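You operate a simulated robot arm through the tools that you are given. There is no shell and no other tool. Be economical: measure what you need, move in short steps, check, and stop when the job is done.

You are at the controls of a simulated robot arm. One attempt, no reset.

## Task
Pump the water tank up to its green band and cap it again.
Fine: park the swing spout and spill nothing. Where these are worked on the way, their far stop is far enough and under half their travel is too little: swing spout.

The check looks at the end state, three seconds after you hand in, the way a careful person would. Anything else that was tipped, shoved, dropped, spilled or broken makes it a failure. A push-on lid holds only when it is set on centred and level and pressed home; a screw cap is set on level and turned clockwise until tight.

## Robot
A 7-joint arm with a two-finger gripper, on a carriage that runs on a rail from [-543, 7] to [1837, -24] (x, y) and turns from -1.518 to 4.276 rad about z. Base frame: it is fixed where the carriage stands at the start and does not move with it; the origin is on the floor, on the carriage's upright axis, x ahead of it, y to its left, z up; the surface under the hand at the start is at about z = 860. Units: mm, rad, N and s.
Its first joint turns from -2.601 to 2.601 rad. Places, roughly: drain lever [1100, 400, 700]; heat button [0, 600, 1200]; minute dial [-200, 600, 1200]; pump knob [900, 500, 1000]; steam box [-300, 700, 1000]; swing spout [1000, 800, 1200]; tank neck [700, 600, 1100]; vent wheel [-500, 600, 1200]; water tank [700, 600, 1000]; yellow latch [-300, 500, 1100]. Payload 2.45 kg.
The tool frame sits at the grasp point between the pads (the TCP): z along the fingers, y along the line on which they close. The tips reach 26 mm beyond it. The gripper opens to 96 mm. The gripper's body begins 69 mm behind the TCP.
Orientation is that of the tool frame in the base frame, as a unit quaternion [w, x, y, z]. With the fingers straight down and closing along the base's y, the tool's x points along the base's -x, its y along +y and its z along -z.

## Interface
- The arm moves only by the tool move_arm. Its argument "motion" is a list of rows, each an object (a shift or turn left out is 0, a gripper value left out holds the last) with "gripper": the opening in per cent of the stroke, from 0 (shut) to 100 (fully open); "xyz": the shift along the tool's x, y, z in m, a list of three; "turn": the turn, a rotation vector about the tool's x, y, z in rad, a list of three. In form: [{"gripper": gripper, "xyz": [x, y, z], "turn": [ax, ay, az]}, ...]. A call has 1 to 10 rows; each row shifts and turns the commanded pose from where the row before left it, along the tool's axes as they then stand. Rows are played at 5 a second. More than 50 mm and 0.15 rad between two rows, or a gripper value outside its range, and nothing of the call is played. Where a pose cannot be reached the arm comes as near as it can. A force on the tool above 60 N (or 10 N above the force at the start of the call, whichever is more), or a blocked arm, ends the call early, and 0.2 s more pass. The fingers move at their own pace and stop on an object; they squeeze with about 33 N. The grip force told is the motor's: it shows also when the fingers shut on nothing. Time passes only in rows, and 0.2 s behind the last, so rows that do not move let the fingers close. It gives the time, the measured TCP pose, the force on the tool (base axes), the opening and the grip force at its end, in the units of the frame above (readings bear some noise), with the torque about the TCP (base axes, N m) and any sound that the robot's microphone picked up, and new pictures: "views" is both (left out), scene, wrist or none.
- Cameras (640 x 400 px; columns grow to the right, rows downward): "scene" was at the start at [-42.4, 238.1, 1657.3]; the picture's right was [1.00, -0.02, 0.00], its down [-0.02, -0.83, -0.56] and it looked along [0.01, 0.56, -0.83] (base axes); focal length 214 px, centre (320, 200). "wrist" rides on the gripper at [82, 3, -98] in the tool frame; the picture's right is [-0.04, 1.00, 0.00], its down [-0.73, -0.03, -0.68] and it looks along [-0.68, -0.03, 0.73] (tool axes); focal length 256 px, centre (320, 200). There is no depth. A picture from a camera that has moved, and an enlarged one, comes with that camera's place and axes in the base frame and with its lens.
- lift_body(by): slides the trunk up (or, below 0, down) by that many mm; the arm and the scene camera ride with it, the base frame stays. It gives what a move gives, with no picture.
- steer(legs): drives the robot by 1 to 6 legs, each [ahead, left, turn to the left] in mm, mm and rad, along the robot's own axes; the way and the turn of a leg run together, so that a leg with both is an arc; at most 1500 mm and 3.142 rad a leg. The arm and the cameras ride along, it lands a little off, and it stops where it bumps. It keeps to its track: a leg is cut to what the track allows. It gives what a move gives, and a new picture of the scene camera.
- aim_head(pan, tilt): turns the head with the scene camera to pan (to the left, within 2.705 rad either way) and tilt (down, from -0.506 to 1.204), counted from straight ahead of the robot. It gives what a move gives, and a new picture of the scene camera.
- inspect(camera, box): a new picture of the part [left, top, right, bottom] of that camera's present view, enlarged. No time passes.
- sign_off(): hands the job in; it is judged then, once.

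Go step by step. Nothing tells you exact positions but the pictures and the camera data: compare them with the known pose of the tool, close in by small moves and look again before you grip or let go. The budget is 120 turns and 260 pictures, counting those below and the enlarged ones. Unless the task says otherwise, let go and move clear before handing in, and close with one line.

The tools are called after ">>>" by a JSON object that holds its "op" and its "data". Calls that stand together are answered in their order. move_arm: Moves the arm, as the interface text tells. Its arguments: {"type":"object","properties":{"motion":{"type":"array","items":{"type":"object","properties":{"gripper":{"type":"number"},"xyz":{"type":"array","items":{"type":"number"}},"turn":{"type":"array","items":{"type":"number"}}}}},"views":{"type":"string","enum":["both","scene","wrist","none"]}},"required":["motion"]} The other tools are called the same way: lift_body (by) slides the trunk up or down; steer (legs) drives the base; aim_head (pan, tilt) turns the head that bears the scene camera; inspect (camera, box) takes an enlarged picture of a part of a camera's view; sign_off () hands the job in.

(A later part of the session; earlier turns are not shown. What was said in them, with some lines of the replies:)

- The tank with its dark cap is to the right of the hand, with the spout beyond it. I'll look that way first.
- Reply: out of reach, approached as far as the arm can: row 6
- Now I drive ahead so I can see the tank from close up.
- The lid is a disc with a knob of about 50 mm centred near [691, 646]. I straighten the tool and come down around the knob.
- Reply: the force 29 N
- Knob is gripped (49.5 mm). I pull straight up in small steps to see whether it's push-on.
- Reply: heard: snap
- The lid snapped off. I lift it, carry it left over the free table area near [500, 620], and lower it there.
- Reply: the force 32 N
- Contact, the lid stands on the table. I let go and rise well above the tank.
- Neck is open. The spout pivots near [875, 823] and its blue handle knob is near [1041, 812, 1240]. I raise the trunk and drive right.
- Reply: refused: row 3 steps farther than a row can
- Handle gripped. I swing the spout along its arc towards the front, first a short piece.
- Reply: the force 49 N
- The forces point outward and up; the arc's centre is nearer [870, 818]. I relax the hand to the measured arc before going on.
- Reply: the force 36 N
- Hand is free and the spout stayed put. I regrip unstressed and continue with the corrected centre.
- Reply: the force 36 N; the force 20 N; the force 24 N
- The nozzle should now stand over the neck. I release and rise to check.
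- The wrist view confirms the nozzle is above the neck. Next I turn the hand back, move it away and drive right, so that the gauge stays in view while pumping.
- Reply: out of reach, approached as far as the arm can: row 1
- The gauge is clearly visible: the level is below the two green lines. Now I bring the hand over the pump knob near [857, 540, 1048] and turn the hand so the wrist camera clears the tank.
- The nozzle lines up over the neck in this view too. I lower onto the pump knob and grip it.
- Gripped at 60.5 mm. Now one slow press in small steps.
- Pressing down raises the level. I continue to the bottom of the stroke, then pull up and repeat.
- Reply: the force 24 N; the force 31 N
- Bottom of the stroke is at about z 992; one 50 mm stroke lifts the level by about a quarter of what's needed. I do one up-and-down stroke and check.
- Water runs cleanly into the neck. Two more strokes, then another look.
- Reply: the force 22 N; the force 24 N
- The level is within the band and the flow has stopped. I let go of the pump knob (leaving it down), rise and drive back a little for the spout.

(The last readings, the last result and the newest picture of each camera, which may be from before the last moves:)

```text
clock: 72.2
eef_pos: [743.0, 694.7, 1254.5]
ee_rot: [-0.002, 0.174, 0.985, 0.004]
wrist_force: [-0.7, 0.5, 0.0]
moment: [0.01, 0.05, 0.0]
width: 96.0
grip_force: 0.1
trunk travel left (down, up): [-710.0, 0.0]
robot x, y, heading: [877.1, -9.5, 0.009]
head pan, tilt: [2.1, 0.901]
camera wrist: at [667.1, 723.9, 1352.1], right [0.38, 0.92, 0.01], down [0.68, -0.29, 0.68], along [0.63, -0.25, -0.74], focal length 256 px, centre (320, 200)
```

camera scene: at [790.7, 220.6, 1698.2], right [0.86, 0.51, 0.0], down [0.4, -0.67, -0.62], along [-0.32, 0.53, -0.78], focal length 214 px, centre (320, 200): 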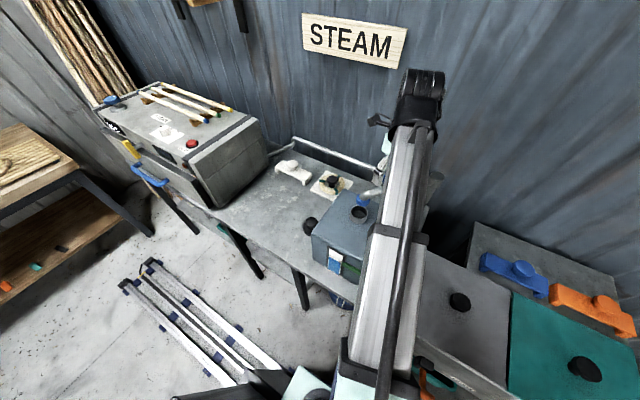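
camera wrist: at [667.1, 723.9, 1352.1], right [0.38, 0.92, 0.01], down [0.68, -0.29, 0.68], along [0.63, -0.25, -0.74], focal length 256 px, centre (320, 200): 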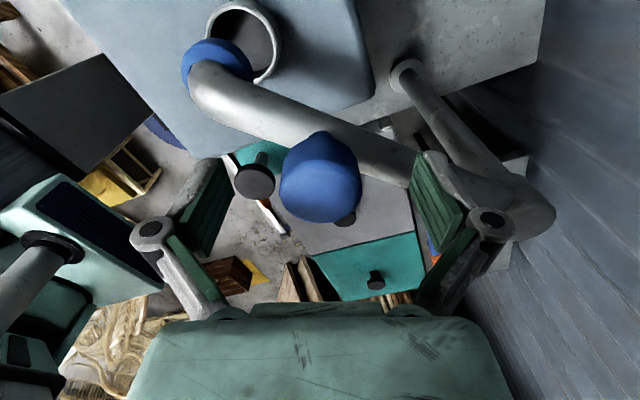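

>>> {"op": "move_arm", "data": {"motion": [{"xyz": [0, 0, 0.009]}, {"gripper": 0}, {"gripper": 0}, {"gripper": 0}, {}], "views": "wrist"}}

```text
clock: 73.4
eef_pos: [742.7, 695.4, 1247.1]
ee_rot: [-0.001, 0.174, 0.985, 0.006]
wrist_force: [-3.1, 0.8, 15.3]
moment: [0.06, 0.25, 0.4]
width: 37.7
grip_force: 44.9
trunk travel left (down, up): [-710.0, 0.0]
robot x, y, heading: [874.2, -8.5, 0.009]
head pan, tilt: [2.1, 0.901]
camera wrist: at [666.7, 724.3, 1344.2], right [0.38, 0.92, 0.01], down [0.68, -0.29, 0.68], along [0.63, -0.25, -0.74], focal length 256 px, centre (320, 200)
```

wrist: 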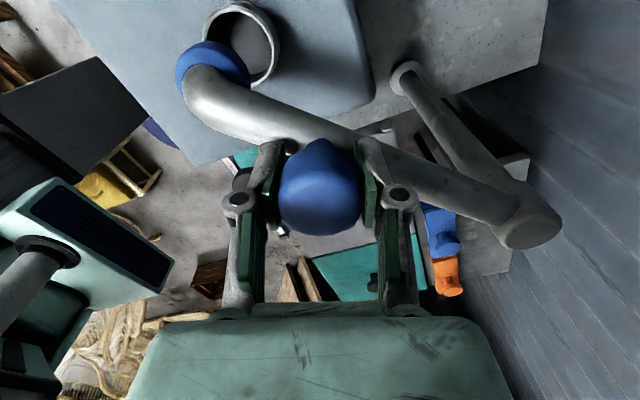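

>>> {"op": "move_arm", "data": {"motion": [{"xyz": [-0.0224, -0.0086, 0], "turn": [0, 0, -0.07]}, {"xyz": [-0.0229, -0.007, 0], "turn": [0, 0, -0.07]}, {"xyz": [-0.0234, -0.0054, 0], "turn": [0, 0, -0.07]}, {"xyz": [-0.0237, -0.0037, 0], "turn": [0, 0, -0.07]}], "views": "wrist"}}

```text
clock: 74.4
eef_pos: [825.8, 649.5, 1245.7]
ee_rot: [-0.001, 0.035, 0.999, 0.003]
wrist_force: [-1.1, -2.2, -16.5]
moment: [0.26, 0.78, 0.09]
width: 38.0
grip_force: 44.9
trunk travel left (down, up): [-710.0, 0.0]
robot x, y, heading: [875.9, -9.5, 0.011]
head pan, tilt: [2.1, 0.901]
camera wrist: at [744.7, 657.1, 1341.6], right [0.11, 0.99, 0.0], down [0.73, -0.08, 0.68], along [0.67, -0.07, -0.74], focal length 256 px, centre (320, 200)
```

wrist: 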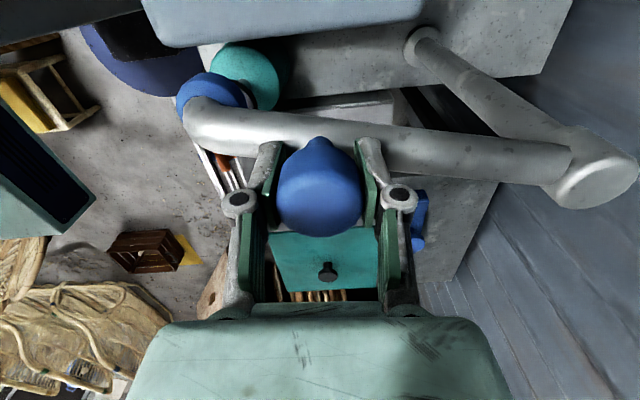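

>>> {"op": "move_arm", "data": {"motion": [{"xyz": [-0.0239, -0.0021, 0], "turn": [0, 0, -0.07]}, {"xyz": [-0.024, -0.0004, 0], "turn": [0, 0, -0.07]}, {"xyz": [-0.024, 0.0013, 0], "turn": [0, 0, -0.07]}, {"xyz": [-0.0238, 0.0029, 0], "turn": [0, 0, -0.07]}], "views": "wrist"}}

```text
clock: 75.4
eef_pos: [923.1, 655.3, 1245.0]
ee_rot: [0.001, -0.104, 0.995, 0.006]
wrist_force: [-0.2, 4.6, 15.2]
moment: [-0.35, 0.96, -0.18]
width: 38.0
grip_force: 44.1
trunk travel left (down, up): [-710.0, 0.0]
robot x, y, heading: [878.8, -16.5, 0.007]
head pan, tilt: [2.1, 0.901]
camera wrist: at [841.8, 639.8, 1341.9], right [-0.17, 0.99, 0.01], down [0.72, 0.12, 0.68], along [0.67, 0.12, -0.73], focal length 256 px, centre (320, 200)
```

wrist: 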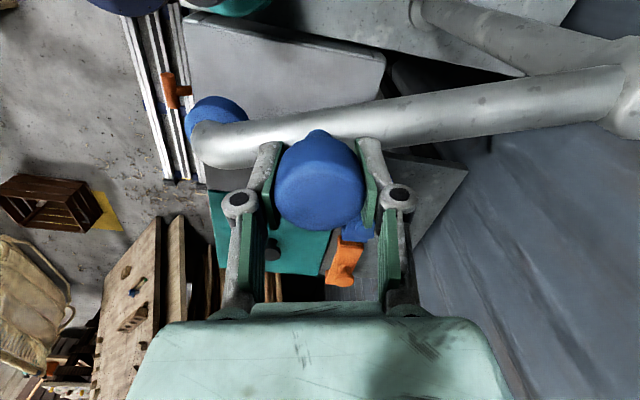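

>>> {"op": "move_arm", "data": {"motion": [{"xyz": [-0.0236, 0.0043, 0], "turn": [0, 0, -0.07]}, {"xyz": [-0.0232, 0.006, 0], "turn": [0, 0, -0.07]}, {"xyz": [-0.0228, 0.0076, 0], "turn": [0, 0, -0.07]}, {"xyz": [-0.0222, 0.0091, 0], "turn": [0, 0, -0.07]}, {"xyz": [-0.0215, 0.0107, 0], "turn": [0, 0, -0.07]}], "views": "wrist"}}

```text
clock: 76.6
eef_pos: [1015.8, 728.2, 1244.8]
ee_rot: [0.001, -0.275, 0.961, 0.003]
wrist_force: [-5.7, 4.2, -5.9]
moment: [-0.65, 0.74, -0.02]
width: 37.9
grip_force: 45.7
trunk travel left (down, up): [-710.0, 0.0]
robot x, y, heading: [873.5, -12.8, 0.014]
head pan, tilt: [2.1, 0.901]
camera wrist: at [943.1, 685.8, 1340.8], right [-0.5, 0.87, 0.01], down [0.64, 0.36, 0.68], along [0.59, 0.34, -0.73], focal length 256 px, centre (320, 200)
```

wrist: 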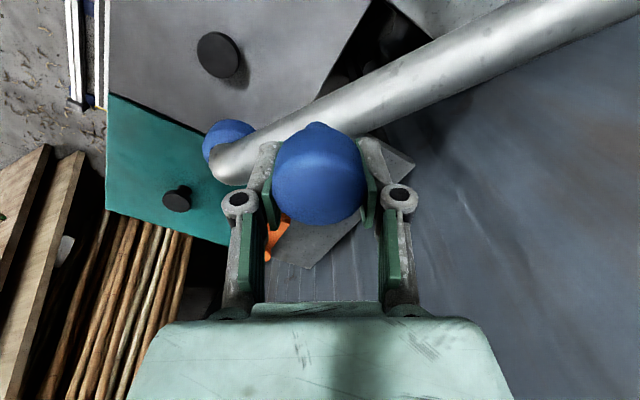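

>>> {"op": "move_arm", "data": {"motion": [{"xyz": [-0.0208, 0.012, 0], "turn": [0, 0, -0.07]}, {"xyz": [-0.0199, 0.0134, 0], "turn": [0, 0, -0.07]}, {"xyz": [-0.0189, 0.0148, 0], "turn": [0, 0, -0.07]}, {"xyz": [-0.0089, 0.008, 0], "turn": [0, 0, -0.035]}, {}], "views": "wrist"}}

>>> {"op": "aim_head", "data": {"pan": 1.0, "tilt": 0.75}}

```text
clock: 77.8
eef_pos: [1043.0, 806.3, 1244.7]
ee_rot: [0.002, -0.39, 0.921, 0.003]
wrist_force: [12.8, -0.8, 5.4]
moment: [-0.16, -0.42, 0.18]
width: 37.0
grip_force: 44.4
trunk travel left (down, up): [-710.0, 0.0]
robot x, y, heading: [877.6, -12.0, 0.007]
head pan, tilt: [2.1, 0.901]
camera wrist: at [982.6, 749.1, 1341.4], right [-0.69, 0.72, 0.01], down [0.53, 0.5, 0.68], along [0.49, 0.48, -0.73], focal length 256 px, centre (320, 200)
```

wrist: 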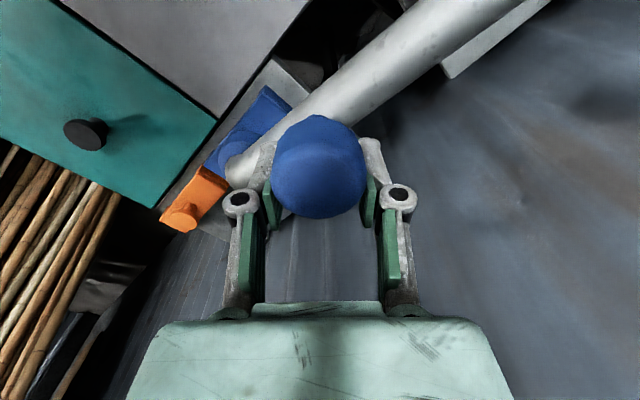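

```text
clock: 79.1
eef_pos: [1041.4, 806.7, 1245.0]
ee_rot: [0.002, -0.391, 0.92, 0.004]
wrist_force: [20.3, 1.4, 13.6]
moment: [-0.13, 0.07, -0.3]
width: 37.2
grip_force: 45.3
trunk travel left (down, up): [-710.0, 0.0]
robot x, y, heading: [870.6, -9.8, 0.001]
head pan, tilt: [1.0, 0.75]
camera scene: at [876.6, 224.4, 1710.4], right [0.85, -0.53, 0.0], down [-0.36, -0.58, -0.73], along [0.39, 0.62, -0.68], focal length 214 px, centre (320, 200)
```

scene: 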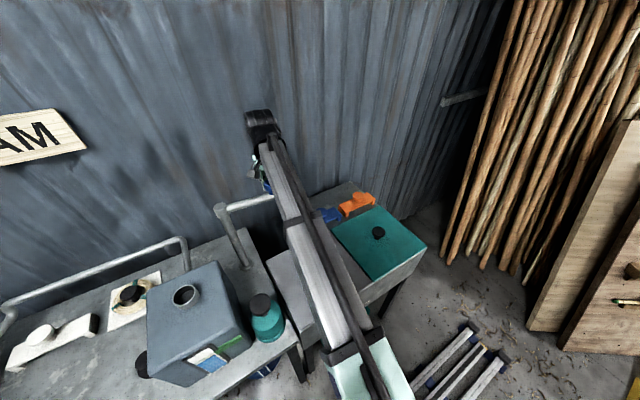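

>>> {"op": "move_arm", "data": {"motion": [{"xyz": [-0.004, 0.0015, 0]}, {"xyz": [-0.004, 0.0015, 0]}, {}], "views": "none"}}

```text
clock: 79.9
eef_pos: [1043.5, 812.7, 1244.8]
ee_rot: [0.001, -0.392, 0.92, 0.005]
wrist_force: [13.4, -3.6, 13.2]
moment: [-0.11, -0.2, 0.63]
width: 37.1
grip_force: 45.3
trunk travel left (down, up): [-710.0, 0.0]
robot x, y, heading: [876.1, -10.5, 0.008]
head pan, tilt: [1.0, 0.75]
```

>>> {"op": "move_arm", "data": {"motion": [{"xyz": [-0.004, 0.004, 0]}, {"xyz": [-0.004, 0.004, 0]}, {}], "views": "none"}}

```text
clock: 80.7
eef_pos: [1045.3, 824.5, 1245.2]
ee_rot: [0.001, -0.391, 0.92, 0.005]
wrist_force: [16.1, 0.4, 3.4]
moment: [0.52, -0.26, 0.29]
width: 36.5
grip_force: 45.2
trunk travel left (down, up): [-710.0, 0.0]
robot x, y, heading: [872.6, -12.9, 0.011]
head pan, tilt: [1.0, 0.75]
```

I set it back close to its original parked angle and release.

>>> {"op": "move_arm", "data": {"motion": [{"xyz": [0.005, -0.006, 0]}, {"xyz": [0.002, -0.003, 0]}, {}, {"gripper": 60}, {"gripper": 100}, {"xyz": [0, 0, -0.02]}, {"xyz": [0, 0, -0.025]}], "views": "wrist"}}

>>> {"op": "inspect", "data": {"camera": "scene", "box": [120, 160, 320, 300]}}

```text
clock: 82.3
eef_pos: [1046.0, 812.6, 1289.9]
ee_rot: [0.002, -0.391, 0.921, 0.004]
wrist_force: [-0.1, -0.6, -0.1]
moment: [0.0, -0.01, 0.01]
width: 96.0
grip_force: 0.0
trunk travel left (down, up): [-710.0, 0.0]
robot x, y, heading: [873.4, -13.3, 0.013]
head pan, tilt: [1.0, 0.75]
camera wrist: at [986.2, 755.0, 1386.7], right [-0.69, 0.72, 0.01], down [0.53, 0.5, 0.68], along [0.49, 0.48, -0.73], focal length 256 px, centre (320, 200)
```

wrist: 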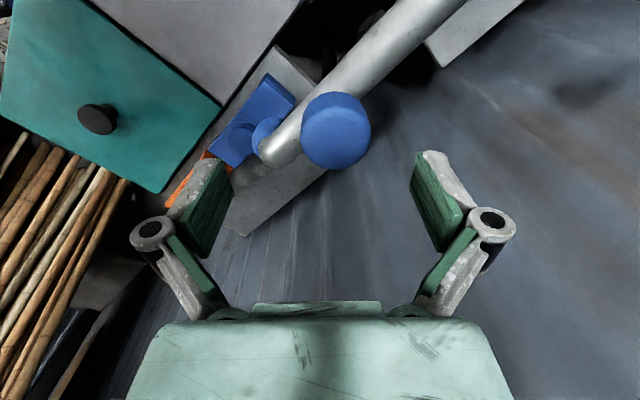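

```text
2.86 times, centred on (220, 230) of scene
camera zoom: at [873.5, 225.5, 1710.1], right [0.85, -0.53, 0.0], down [-0.36, -0.58, -0.73], along [0.39, 0.62, -0.68], focal length 613 px, centre (606, 114)
```

zoom: 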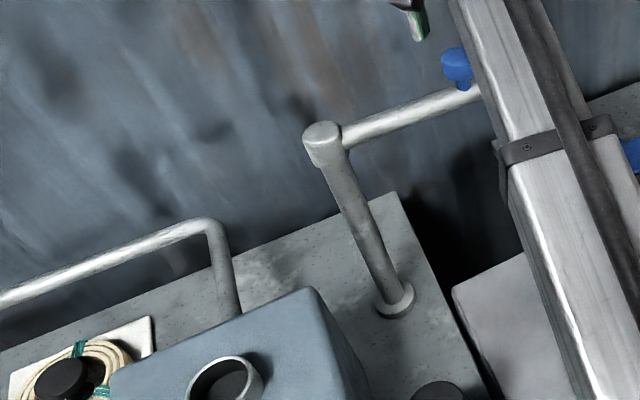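

Spout is parked where it was. Now I turn the hand, pull it in, and drive back to fetch the lid.

>>> {"op": "move_arm", "data": {"motion": [{"xyz": [0.0355, -0.0135, 0]}, {"xyz": [0.0355, -0.0135, 0]}, {"xyz": [0.0355, -0.0135, 0]}, {"xyz": [0.0355, -0.0135, 0]}, {"turn": [0, 0, 0.135]}, {"turn": [0, 0, 0.135]}, {"turn": [0, 0, 0.135]}, {"turn": [0, 0, 0.135]}, {"turn": [0, 0, 0.135]}, {"turn": [0, 0, 0.129]}], "views": "none"}}

>>> {"op": "steer", "data": {"legs": [[-420, 0, 0]]}}

```text
clock: 84.5
eef_pos: [984.4, 674.5, 1290.0]
ee_rot: [-0.001, 0.0, 1.0, 0.004]
wrist_force: [0.1, -1.0, -0.4]
moment: [-0.02, 0.01, 0.0]
width: 96.3
grip_force: 0.1
trunk travel left (down, up): [-710.0, 0.0]
robot x, y, heading: [876.1, -9.8, 0.008]
head pan, tilt: [1.0, 0.75]
```

```text
clock: 87.1
eef_pos: [555.3, 680.2, 1289.4]
ee_rot: [0.0, 0.0, 1.0, 0.004]
wrist_force: [-1.0, 0.2, 0.3]
moment: [0.03, -0.01, -0.01]
width: 95.8
grip_force: 0.1
trunk travel left (down, up): [-710.0, 0.0]
robot x, y, heading: [449.3, -6.4, 0.005]
head pan, tilt: [1.0, 0.75]
camera scene: at [445.0, 231.3, 1710.1], right [0.85, -0.53, 0.0], down [-0.36, -0.58, -0.73], along [0.39, 0.62, -0.68], focal length 214 px, centre (320, 200)
```

scene: 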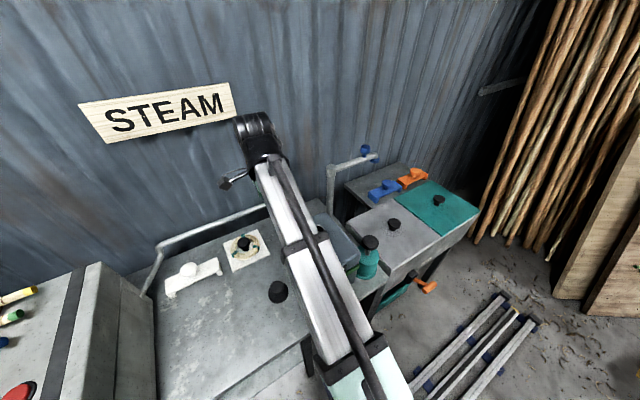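

>>> {"op": "move_arm", "data": {"motion": [{"xyz": [0.0275, -0.0275, 0], "turn": [0.008, 0, 0]}, {"xyz": [0.0275, -0.0275, 0]}, {"xyz": [0, 0, 0.045]}, {"xyz": [0, 0, 0.045]}, {"xyz": [0, 0, 0.045]}, {"xyz": [0, 0, 0.045]}, {"xyz": [0, 0, 0.045]}, {"xyz": [0, 0, 0.045]}, {"xyz": [0, 0, 0.04]}, {}], "views": "wrist"}}

```text
clock: 89.3
eef_pos: [504.5, 623.8, 977.9]
ee_rot: [-0.001, -0.001, 1.0, 0.0]
wrist_force: [-0.5, -0.3, -0.1]
moment: [-0.04, -0.02, 0.01]
width: 96.0
grip_force: 0.0
trunk travel left (down, up): [-710.0, 0.0]
robot x, y, heading: [446.6, -6.3, 0.012]
head pan, tilt: [1.0, 0.75]
camera wrist: at [421.8, 626.0, 1074.0], right [0.04, 1.0, 0.0], down [0.73, -0.03, 0.68], along [0.68, -0.03, -0.73], focal length 256 px, centre (320, 200)
```

wrist: 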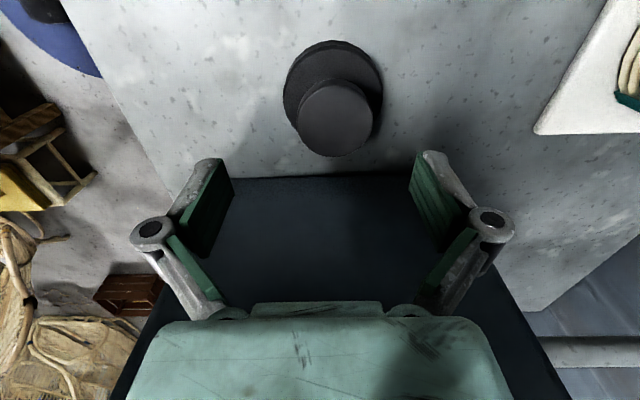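

>>> {"op": "move_arm", "data": {"motion": [{"xyz": [0.0045, 0.0085, 0]}, {"xyz": [0, 0, 0.03]}, {"xyz": [0, 0, 0.025]}, {}], "views": "wrist"}}

```text
clock: 90.3
eef_pos: [496.1, 636.0, 924.1]
ee_rot: [0.0, -0.001, 1.0, 0.0]
wrist_force: [0.2, -0.3, -0.5]
moment: [0.02, 0.02, -0.01]
width: 95.9
grip_force: 0.0
trunk travel left (down, up): [-710.0, 0.0]
robot x, y, heading: [447.7, -3.2, 0.008]
head pan, tilt: [1.0, 0.75]
camera wrist: at [412.8, 638.5, 1020.3], right [0.04, 1.0, 0.0], down [0.73, -0.03, 0.68], along [0.68, -0.03, -0.73], focal length 256 px, centre (320, 200)
```

wrist: 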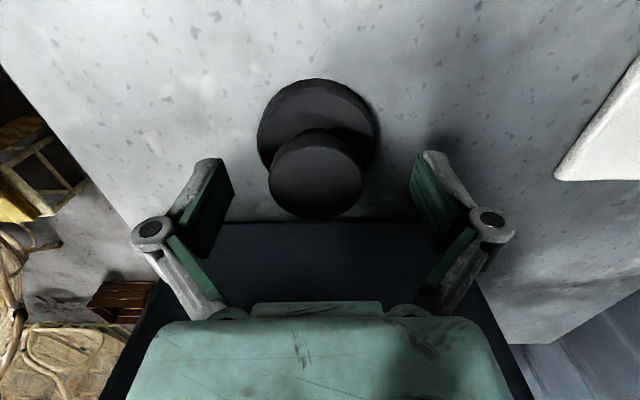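

>>> {"op": "move_arm", "data": {"motion": [{"xyz": [-0.002, -0.002, 0.012]}, {"xyz": [0, 0, 0.01]}, {}], "views": "wrist"}}

```text
clock: 91.1
eef_pos: [498.1, 633.9, 902.7]
ee_rot: [-0.001, 0.0, 1.0, 0.0]
wrist_force: [0.0, -0.1, 0.0]
moment: [-0.02, -0.02, -0.04]
width: 95.7
grip_force: 0.2
trunk travel left (down, up): [-710.0, 0.0]
robot x, y, heading: [446.0, -4.2, 0.006]
head pan, tilt: [1.0, 0.75]
camera wrist: at [415.2, 636.4, 999.2], right [0.04, 1.0, 0.0], down [0.73, -0.03, 0.68], along [0.68, -0.03, -0.73], focal length 256 px, centre (320, 200)
```

wrist: 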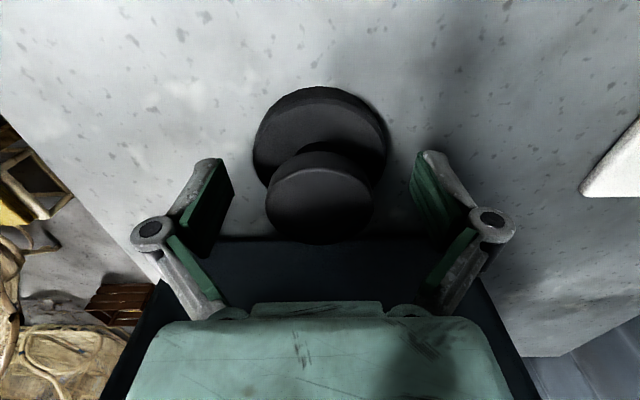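

>>> {"op": "move_arm", "data": {"motion": [{"xyz": [-0.0015, 0, 0]}, {"gripper": 0}, {"gripper": 0}, {"gripper": 0}, {"xyz": [0, 0, -0.01]}, {"xyz": [0, 0, -0.01]}], "views": "wrist"}}

```text
clock: 92.5
eef_pos: [497.8, 632.1, 921.5]
ee_rot: [-0.001, 0.0, 1.0, 0.001]
wrist_force: [-0.7, 0.4, -0.9]
moment: [-0.01, -0.01, 0.0]
width: 49.6
grip_force: 33.0
trunk travel left (down, up): [-710.0, 0.0]
robot x, y, heading: [448.1, -7.2, 0.009]
head pan, tilt: [1.0, 0.75]
camera wrist: at [417.2, 634.2, 1017.7], right [0.04, 1.0, 0.0], down [0.73, -0.03, 0.68], along [0.68, -0.03, -0.73], focal length 256 px, centre (320, 200)
```

wrist: 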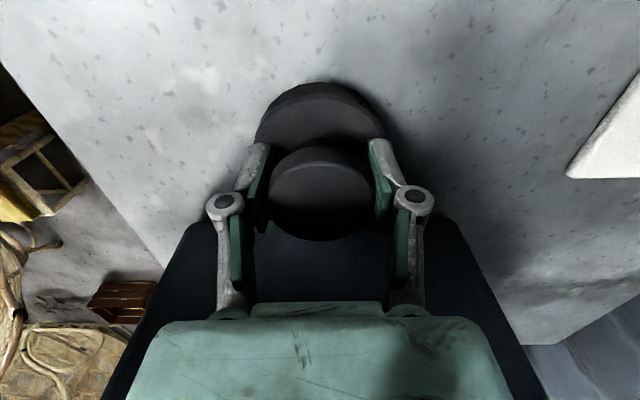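

>>> {"op": "move_arm", "data": {"motion": [{"xyz": [0, 0, -0.048]}, {"xyz": [0, 0, -0.048]}, {"xyz": [0, 0, -0.048]}, {"xyz": [0, 0, -0.048]}, {"xyz": [0, 0, -0.048]}, {"xyz": [0, 0, -0.048]}, {"xyz": [-0.047, 0.003, 0]}, {"xyz": [-0.047, 0.003, 0]}, {"xyz": [-0.047, 0.003, 0]}, {"xyz": [-0.047, 0.003, 0]}], "views": "none"}}

>>> {"op": "move_arm", "data": {"motion": [{}, {}, {}]}}

```text
clock: 94.7
eef_pos: [690.2, 644.7, 1208.7]
ee_rot: [-0.001, 0.0, 1.0, 0.001]
wrist_force: [-0.2, -0.1, -0.5]
moment: [-0.02, 0.03, 0.02]
width: 49.3
grip_force: 33.0
trunk travel left (down, up): [-710.0, 0.0]
robot x, y, heading: [445.0, -4.5, 0.005]
head pan, tilt: [1.0, 0.75]
```

```text
clock: 95.5
eef_pos: [690.8, 644.0, 1208.8]
ee_rot: [-0.001, -0.001, 1.0, 0.0]
wrist_force: [0.3, 0.8, -0.3]
moment: [-0.02, -0.02, 0.0]
width: 49.5
grip_force: 33.3
trunk travel left (down, up): [-710.0, 0.0]
robot x, y, heading: [450.8, -1.2, 0.008]
head pan, tilt: [1.0, 0.75]
camera scene: at [445.4, 231.3, 1710.1], right [0.85, -0.53, 0.0], down [-0.36, -0.58, -0.73], along [0.39, 0.62, -0.68], focal length 214 px, centre (320, 200)
camera wrist: at [607.4, 646.7, 1305.2], right [0.04, 1.0, 0.0], down [0.73, -0.03, 0.68], along [0.68, -0.03, -0.73], focal length 256 px, centre (320, 200)
```

scene: 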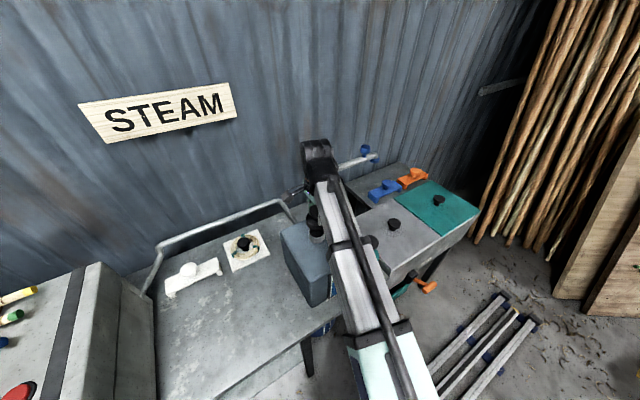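
wrist: 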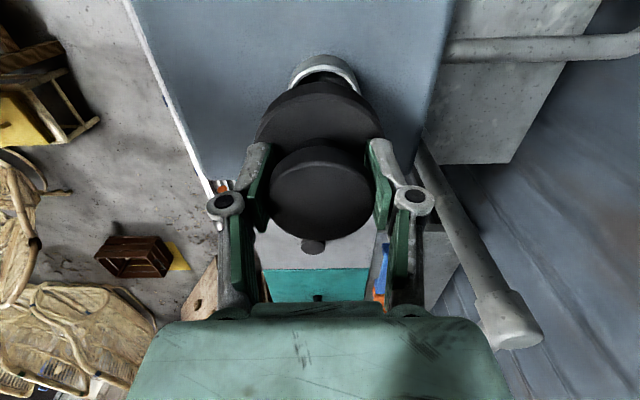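

>>> {"op": "move_arm", "data": {"motion": [{"xyz": [0.0025, 0.001, 0.02]}, {"xyz": [0, 0, 0.018]}, {}, {}], "views": "wrist"}}

>>> {"op": "inspect", "data": {"camera": "wrist", "box": [220, 40, 460, 190]}}

```text
clock: 96.5
eef_pos: [686.3, 645.9, 1173.2]
ee_rot: [-0.001, -0.001, 1.0, 0.0]
wrist_force: [0.1, 0.4, -0.8]
moment: [0.02, 0.02, 0.03]
width: 49.6
grip_force: 32.9
trunk travel left (down, up): [-710.0, 0.0]
robot x, y, heading: [443.2, -8.4, 0.007]
head pan, tilt: [1.0, 0.75]
camera wrist: at [603.9, 648.2, 1269.9], right [0.04, 1.0, 0.0], down [0.73, -0.03, 0.68], along [0.68, -0.03, -0.73], focal length 256 px, centre (320, 200)
```

wrist: 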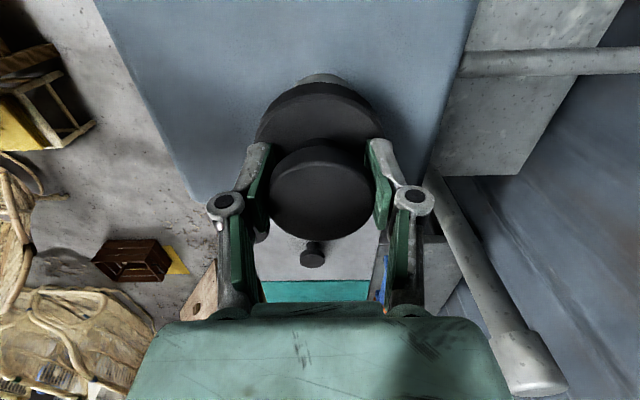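

```text
2.67 times, centred on (340, 115) of wrist
camera zoom: at [603.9, 648.2, 1269.9], right [0.04, 1.0, 0.0], down [0.73, -0.03, 0.68], along [0.68, -0.03, -0.73], focal length 683 px, centre (267, 427)
```

zoom: 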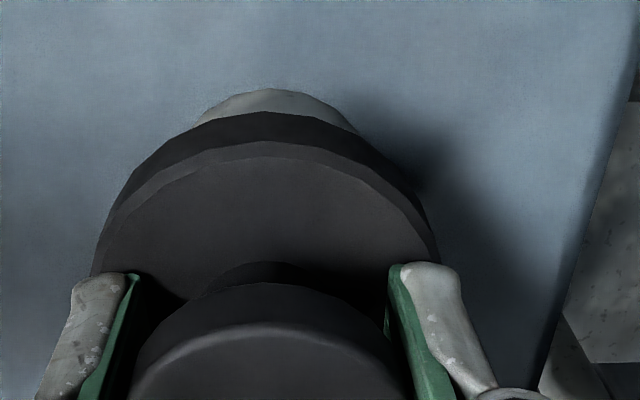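

>>> {"op": "move_arm", "data": {"motion": [{"xyz": [0, 0.002, 0.008]}, {"xyz": [0, 0, 0.008]}, {"xyz": [0, 0, 0.003]}, {}], "views": "none"}}

>>> {"op": "inspect", "data": {"camera": "wrist", "box": [220, 40, 460, 190]}}

```text
clock: 97.5
eef_pos: [686.2, 647.0, 1153.1]
ee_rot: [-0.001, -0.001, 1.0, 0.0]
wrist_force: [-0.3, -0.2, -1.7]
moment: [-0.01, -0.01, 0.0]
width: 49.5
grip_force: 33.0
trunk travel left (down, up): [-710.0, 0.0]
robot x, y, heading: [445.9, -6.1, 0.008]
head pan, tilt: [1.0, 0.75]
```

```text
2.67 times, centred on (340, 115) of wrist
camera zoom: at [603.8, 650.6, 1249.4], right [0.04, 1.0, 0.0], down [0.73, -0.03, 0.68], along [0.68, -0.03, -0.73], focal length 683 px, centre (267, 427)
```

zoom: 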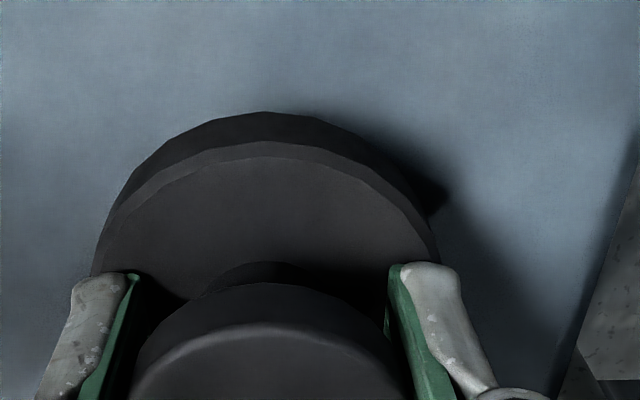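

>>> {"op": "move_arm", "data": {"motion": [{"xyz": [-0.001, -0.0005, 0.002]}, {"xyz": [0, 0, 0.002]}, {"xyz": [0, 0, 0.002]}, {"xyz": [0, 0, 0.002]}, {}], "views": "none"}}

```text
clock: 98.7
eef_pos: [686.1, 648.4, 1144.4]
ee_rot: [0.0, -0.001, 1.0, 0.0]
wrist_force: [-0.3, -1.4, -0.5]
moment: [-0.03, 0.01, -0.03]
width: 49.7
grip_force: 33.2
trunk travel left (down, up): [-710.0, 0.0]
robot x, y, heading: [447.2, -5.2, 0.01]
head pan, tilt: [1.0, 0.75]
```

>>> {"op": "move_arm", "data": {"motion": [{"xyz": [0, 0, 0.002]}, {"xyz": [0, 0, 0.002]}, {"xyz": [0, 0, 0.002]}, {}], "views": "none"}}

```text
clock: 99.7
eef_pos: [687.6, 646.6, 1141.2]
ee_rot: [0.002, -0.001, 1.0, 0.003]
wrist_force: [8.6, 15.3, 38.1]
moment: [-0.08, -0.16, 0.06]
width: 49.9
grip_force: 33.4
trunk travel left (down, up): [-710.0, 0.0]
robot x, y, heading: [442.3, -5.1, 0.012]
head pan, tilt: [1.0, 0.75]
heard: snap
```

A snap: the lid engaged. I release, rise, and look, then press from above with closed fingers to make sure it's home.

>>> {"op": "move_arm", "data": {"motion": [{"gripper": 60}, {"gripper": 100}, {"xyz": [0, 0, -0.03]}, {"xyz": [0, 0, -0.03]}, {"gripper": 0}, {"gripper": 0}, {"gripper": 0}]}}

>>> {"op": "inspect", "data": {"camera": "wrist", "box": [160, 0, 480, 200]}}

>>> {"op": "inspect", "data": {"camera": "scene", "box": [260, 180, 420, 300]}}

```text
clock: 101.3
eef_pos: [686.8, 648.6, 1198.6]
ee_rot: [0.0, -0.001, 1.0, 0.001]
wrist_force: [-0.8, 1.3, -0.5]
moment: [-0.02, 0.01, 0.03]
width: 0.1
grip_force: 28.8
trunk travel left (down, up): [-710.0, 0.0]
robot x, y, heading: [447.8, -6.4, 0.009]
head pan, tilt: [1.0, 0.75]
camera scene: at [445.4, 231.2, 1710.1], right [0.85, -0.53, 0.0], down [-0.36, -0.58, -0.73], along [0.39, 0.62, -0.68], focal length 214 px, centre (320, 200)
camera wrist: at [603.7, 650.9, 1295.1], right [0.04, 1.0, 0.0], down [0.73, -0.03, 0.68], along [0.68, -0.03, -0.73], focal length 256 px, centre (320, 200)
```

scene: 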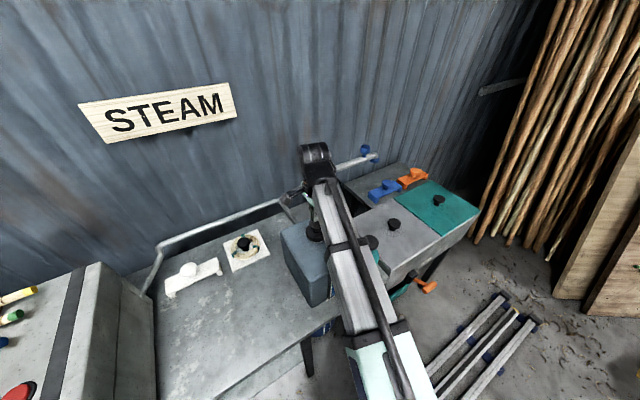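
wrist: 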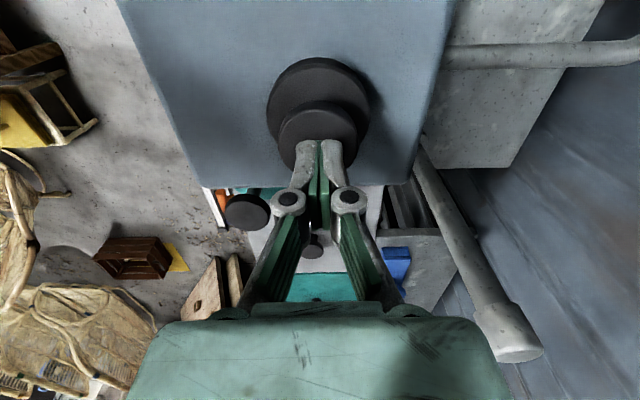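

```text
2.00 times, centred on (320, 100) of wrist
camera zoom: at [603.7, 650.9, 1295.1], right [0.04, 1.0, 0.0], down [0.73, -0.03, 0.68], along [0.68, -0.03, -0.73], focal length 512 px, centre (320, 400)
```

zoom: 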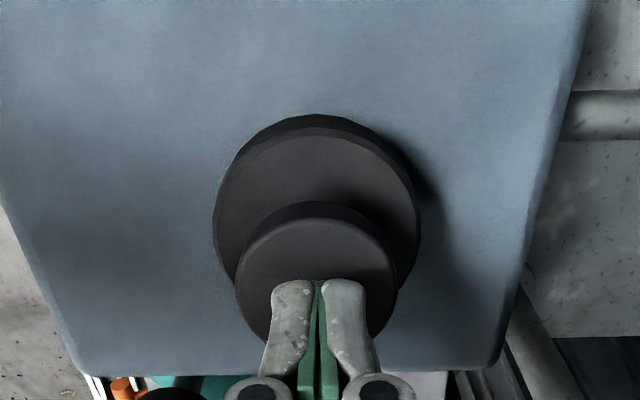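

```text
3.33 times, centred on (340, 240) of scene
camera zoom: at [445.4, 231.2, 1710.1], right [0.85, -0.53, 0.0], down [-0.36, -0.58, -0.73], along [0.39, 0.62, -0.68], focal length 715 px, centre (253, 67)
```

zoom: 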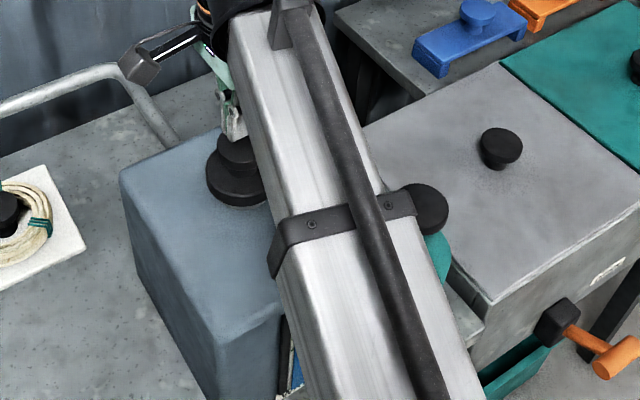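

>>> {"op": "move_arm", "data": {"motion": [{"xyz": [-0.001, -0.002, 0.018]}, {"xyz": [0, 0, 0.003]}, {"xyz": [0, 0, 0.003]}, {"xyz": [0, 0, 0.003]}, {"xyz": [0, 0, 0.002]}], "views": "none"}}

```text
clock: 102.3
eef_pos: [687.0, 644.8, 1180.8]
ee_rot: [0.0, -0.001, 1.0, 0.006]
wrist_force: [-1.9, -5.3, 28.9]
moment: [-0.13, 0.09, -0.02]
width: 6.0
grip_force: 28.5
trunk travel left (down, up): [-710.0, 0.0]
robot x, y, heading: [449.0, -5.4, 0.009]
head pan, tilt: [1.0, 0.75]
stopped in row 4: the force on the tool passed its limit at 67 N (the readings are from after the stop); the commanded pose is now the measured one
```

Pressed with over 60 N and it didn't move, so it's home. I rise clear and take a final look.

>>> {"op": "move_arm", "data": {"motion": [{"xyz": [0, 0, -0.03]}, {"xyz": [0, 0, -0.04], "gripper": 50}, {"xyz": [0.04, 0, 0]}, {"xyz": [0.045, 0, 0]}, {"xyz": [0.045, 0, 0]}, {"xyz": [0.045, 0, 0]}]}}

>>> {"op": "inspect", "data": {"camera": "wrist", "box": [200, 100, 440, 300]}}

>>> {"op": "inspect", "data": {"camera": "scene", "box": [240, 130, 440, 300]}}

```text
clock: 103.7
eef_pos: [515.4, 648.7, 1248.6]
ee_rot: [0.001, 0.0, 1.0, 0.003]
wrist_force: [0.0, -0.1, -0.3]
moment: [0.03, 0.03, 0.0]
width: 48.3
grip_force: 0.0
trunk travel left (down, up): [-710.0, 0.0]
robot x, y, heading: [446.3, -5.2, 0.012]
head pan, tilt: [1.0, 0.75]
camera scene: at [445.0, 231.2, 1710.1], right [0.85, -0.53, 0.0], down [-0.36, -0.58, -0.73], along [0.39, 0.62, -0.68], focal length 214 px, centre (320, 200)
camera wrist: at [432.5, 650.1, 1344.3], right [0.04, 1.0, 0.01], down [0.73, -0.03, 0.68], along [0.68, -0.02, -0.73], focal length 256 px, centre (320, 200)
```

scene: 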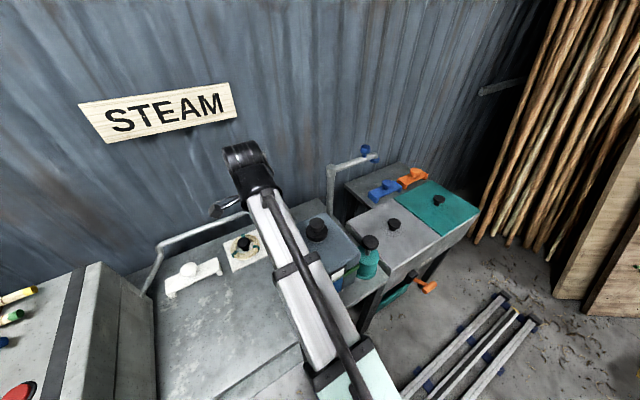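
wrist: 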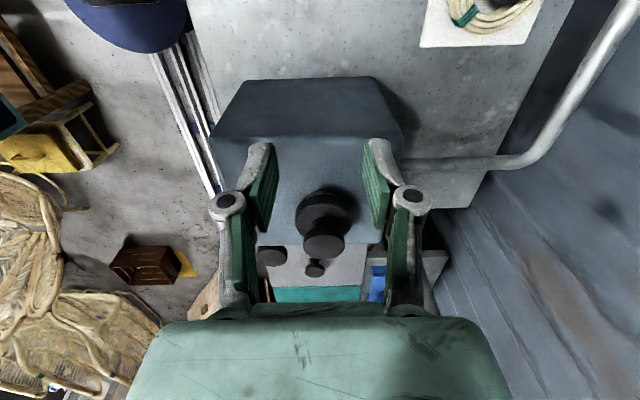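

```text
2.00 times, centred on (320, 200) of wrist
camera zoom: at [432.5, 650.1, 1344.3], right [0.04, 1.0, 0.01], down [0.73, -0.03, 0.68], along [0.68, -0.02, -0.73], focal length 512 px, centre (320, 200)
```

zoom: 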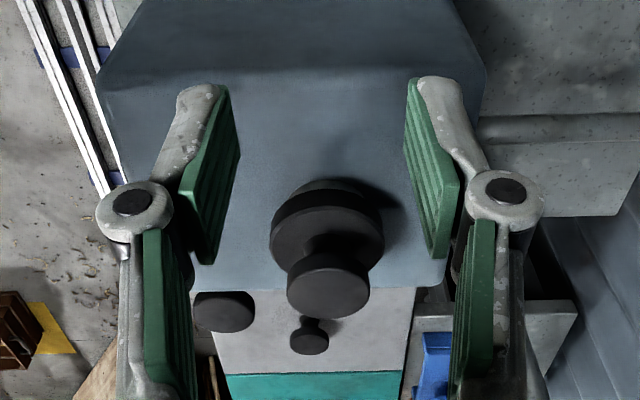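

```text
2.35 times, centred on (340, 215) of scene
camera zoom: at [445.0, 231.2, 1710.1], right [0.85, -0.53, 0.0], down [-0.36, -0.58, -0.73], along [0.39, 0.62, -0.68], focal length 505 px, centre (273, 165)
```

zoom: 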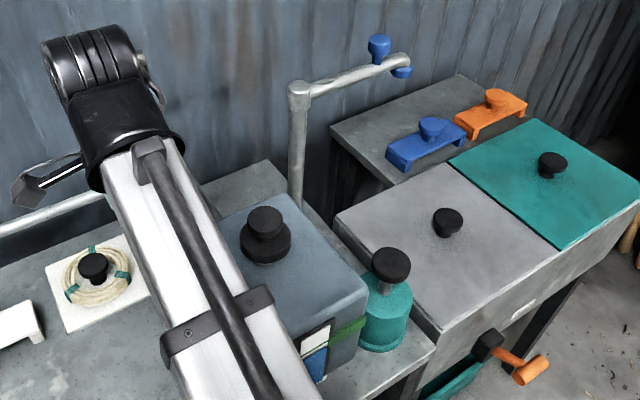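

>>> {"op": "inspect", "data": {"camera": "scene", "box": [355, 258, 395, 292]}}

>>> {"op": "inspect", "data": {"camera": "scene", "box": [325, 260, 365, 294]}}

```text
11.76 times, centred on (375, 275) of scene
camera zoom: at [445.0, 231.2, 1710.1], right [0.85, -0.53, 0.0], down [-0.36, -0.58, -0.73], along [0.39, 0.62, -0.68], focal length 2523 px, centre (-327, -682)
```

zoom: 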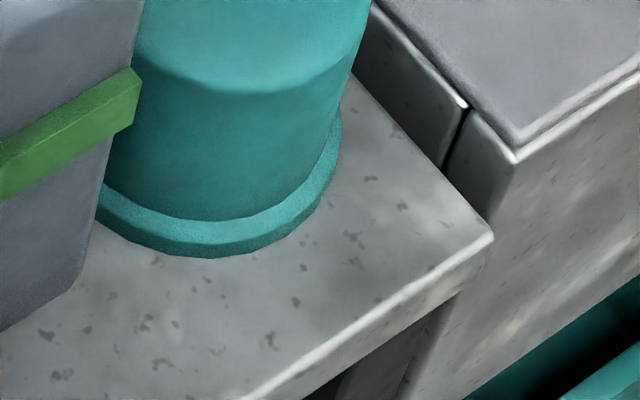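

```text
11.76 times, centred on (345, 277) of scene
camera zoom: at [445.0, 231.2, 1710.1], right [0.85, -0.53, 0.0], down [-0.36, -0.58, -0.73], along [0.39, 0.62, -0.68], focal length 2523 px, centre (26, -706)
```

zoom: 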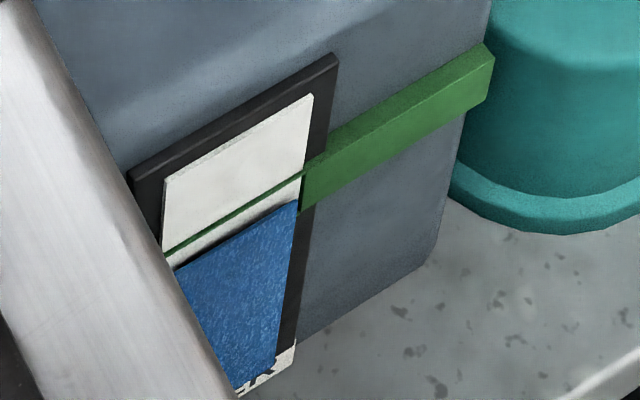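

The level sits inside the green band, the lid is on and level, the spout is parked, the table is dry and the hand is clear.

>>> {"op": "sign_off", "data": {}}

```text
The job is handed in.
```

I pumped the water tank up to its green band, pressed the cap back on, parked the swing spout where it started, and saw no spills. The job is handed in.
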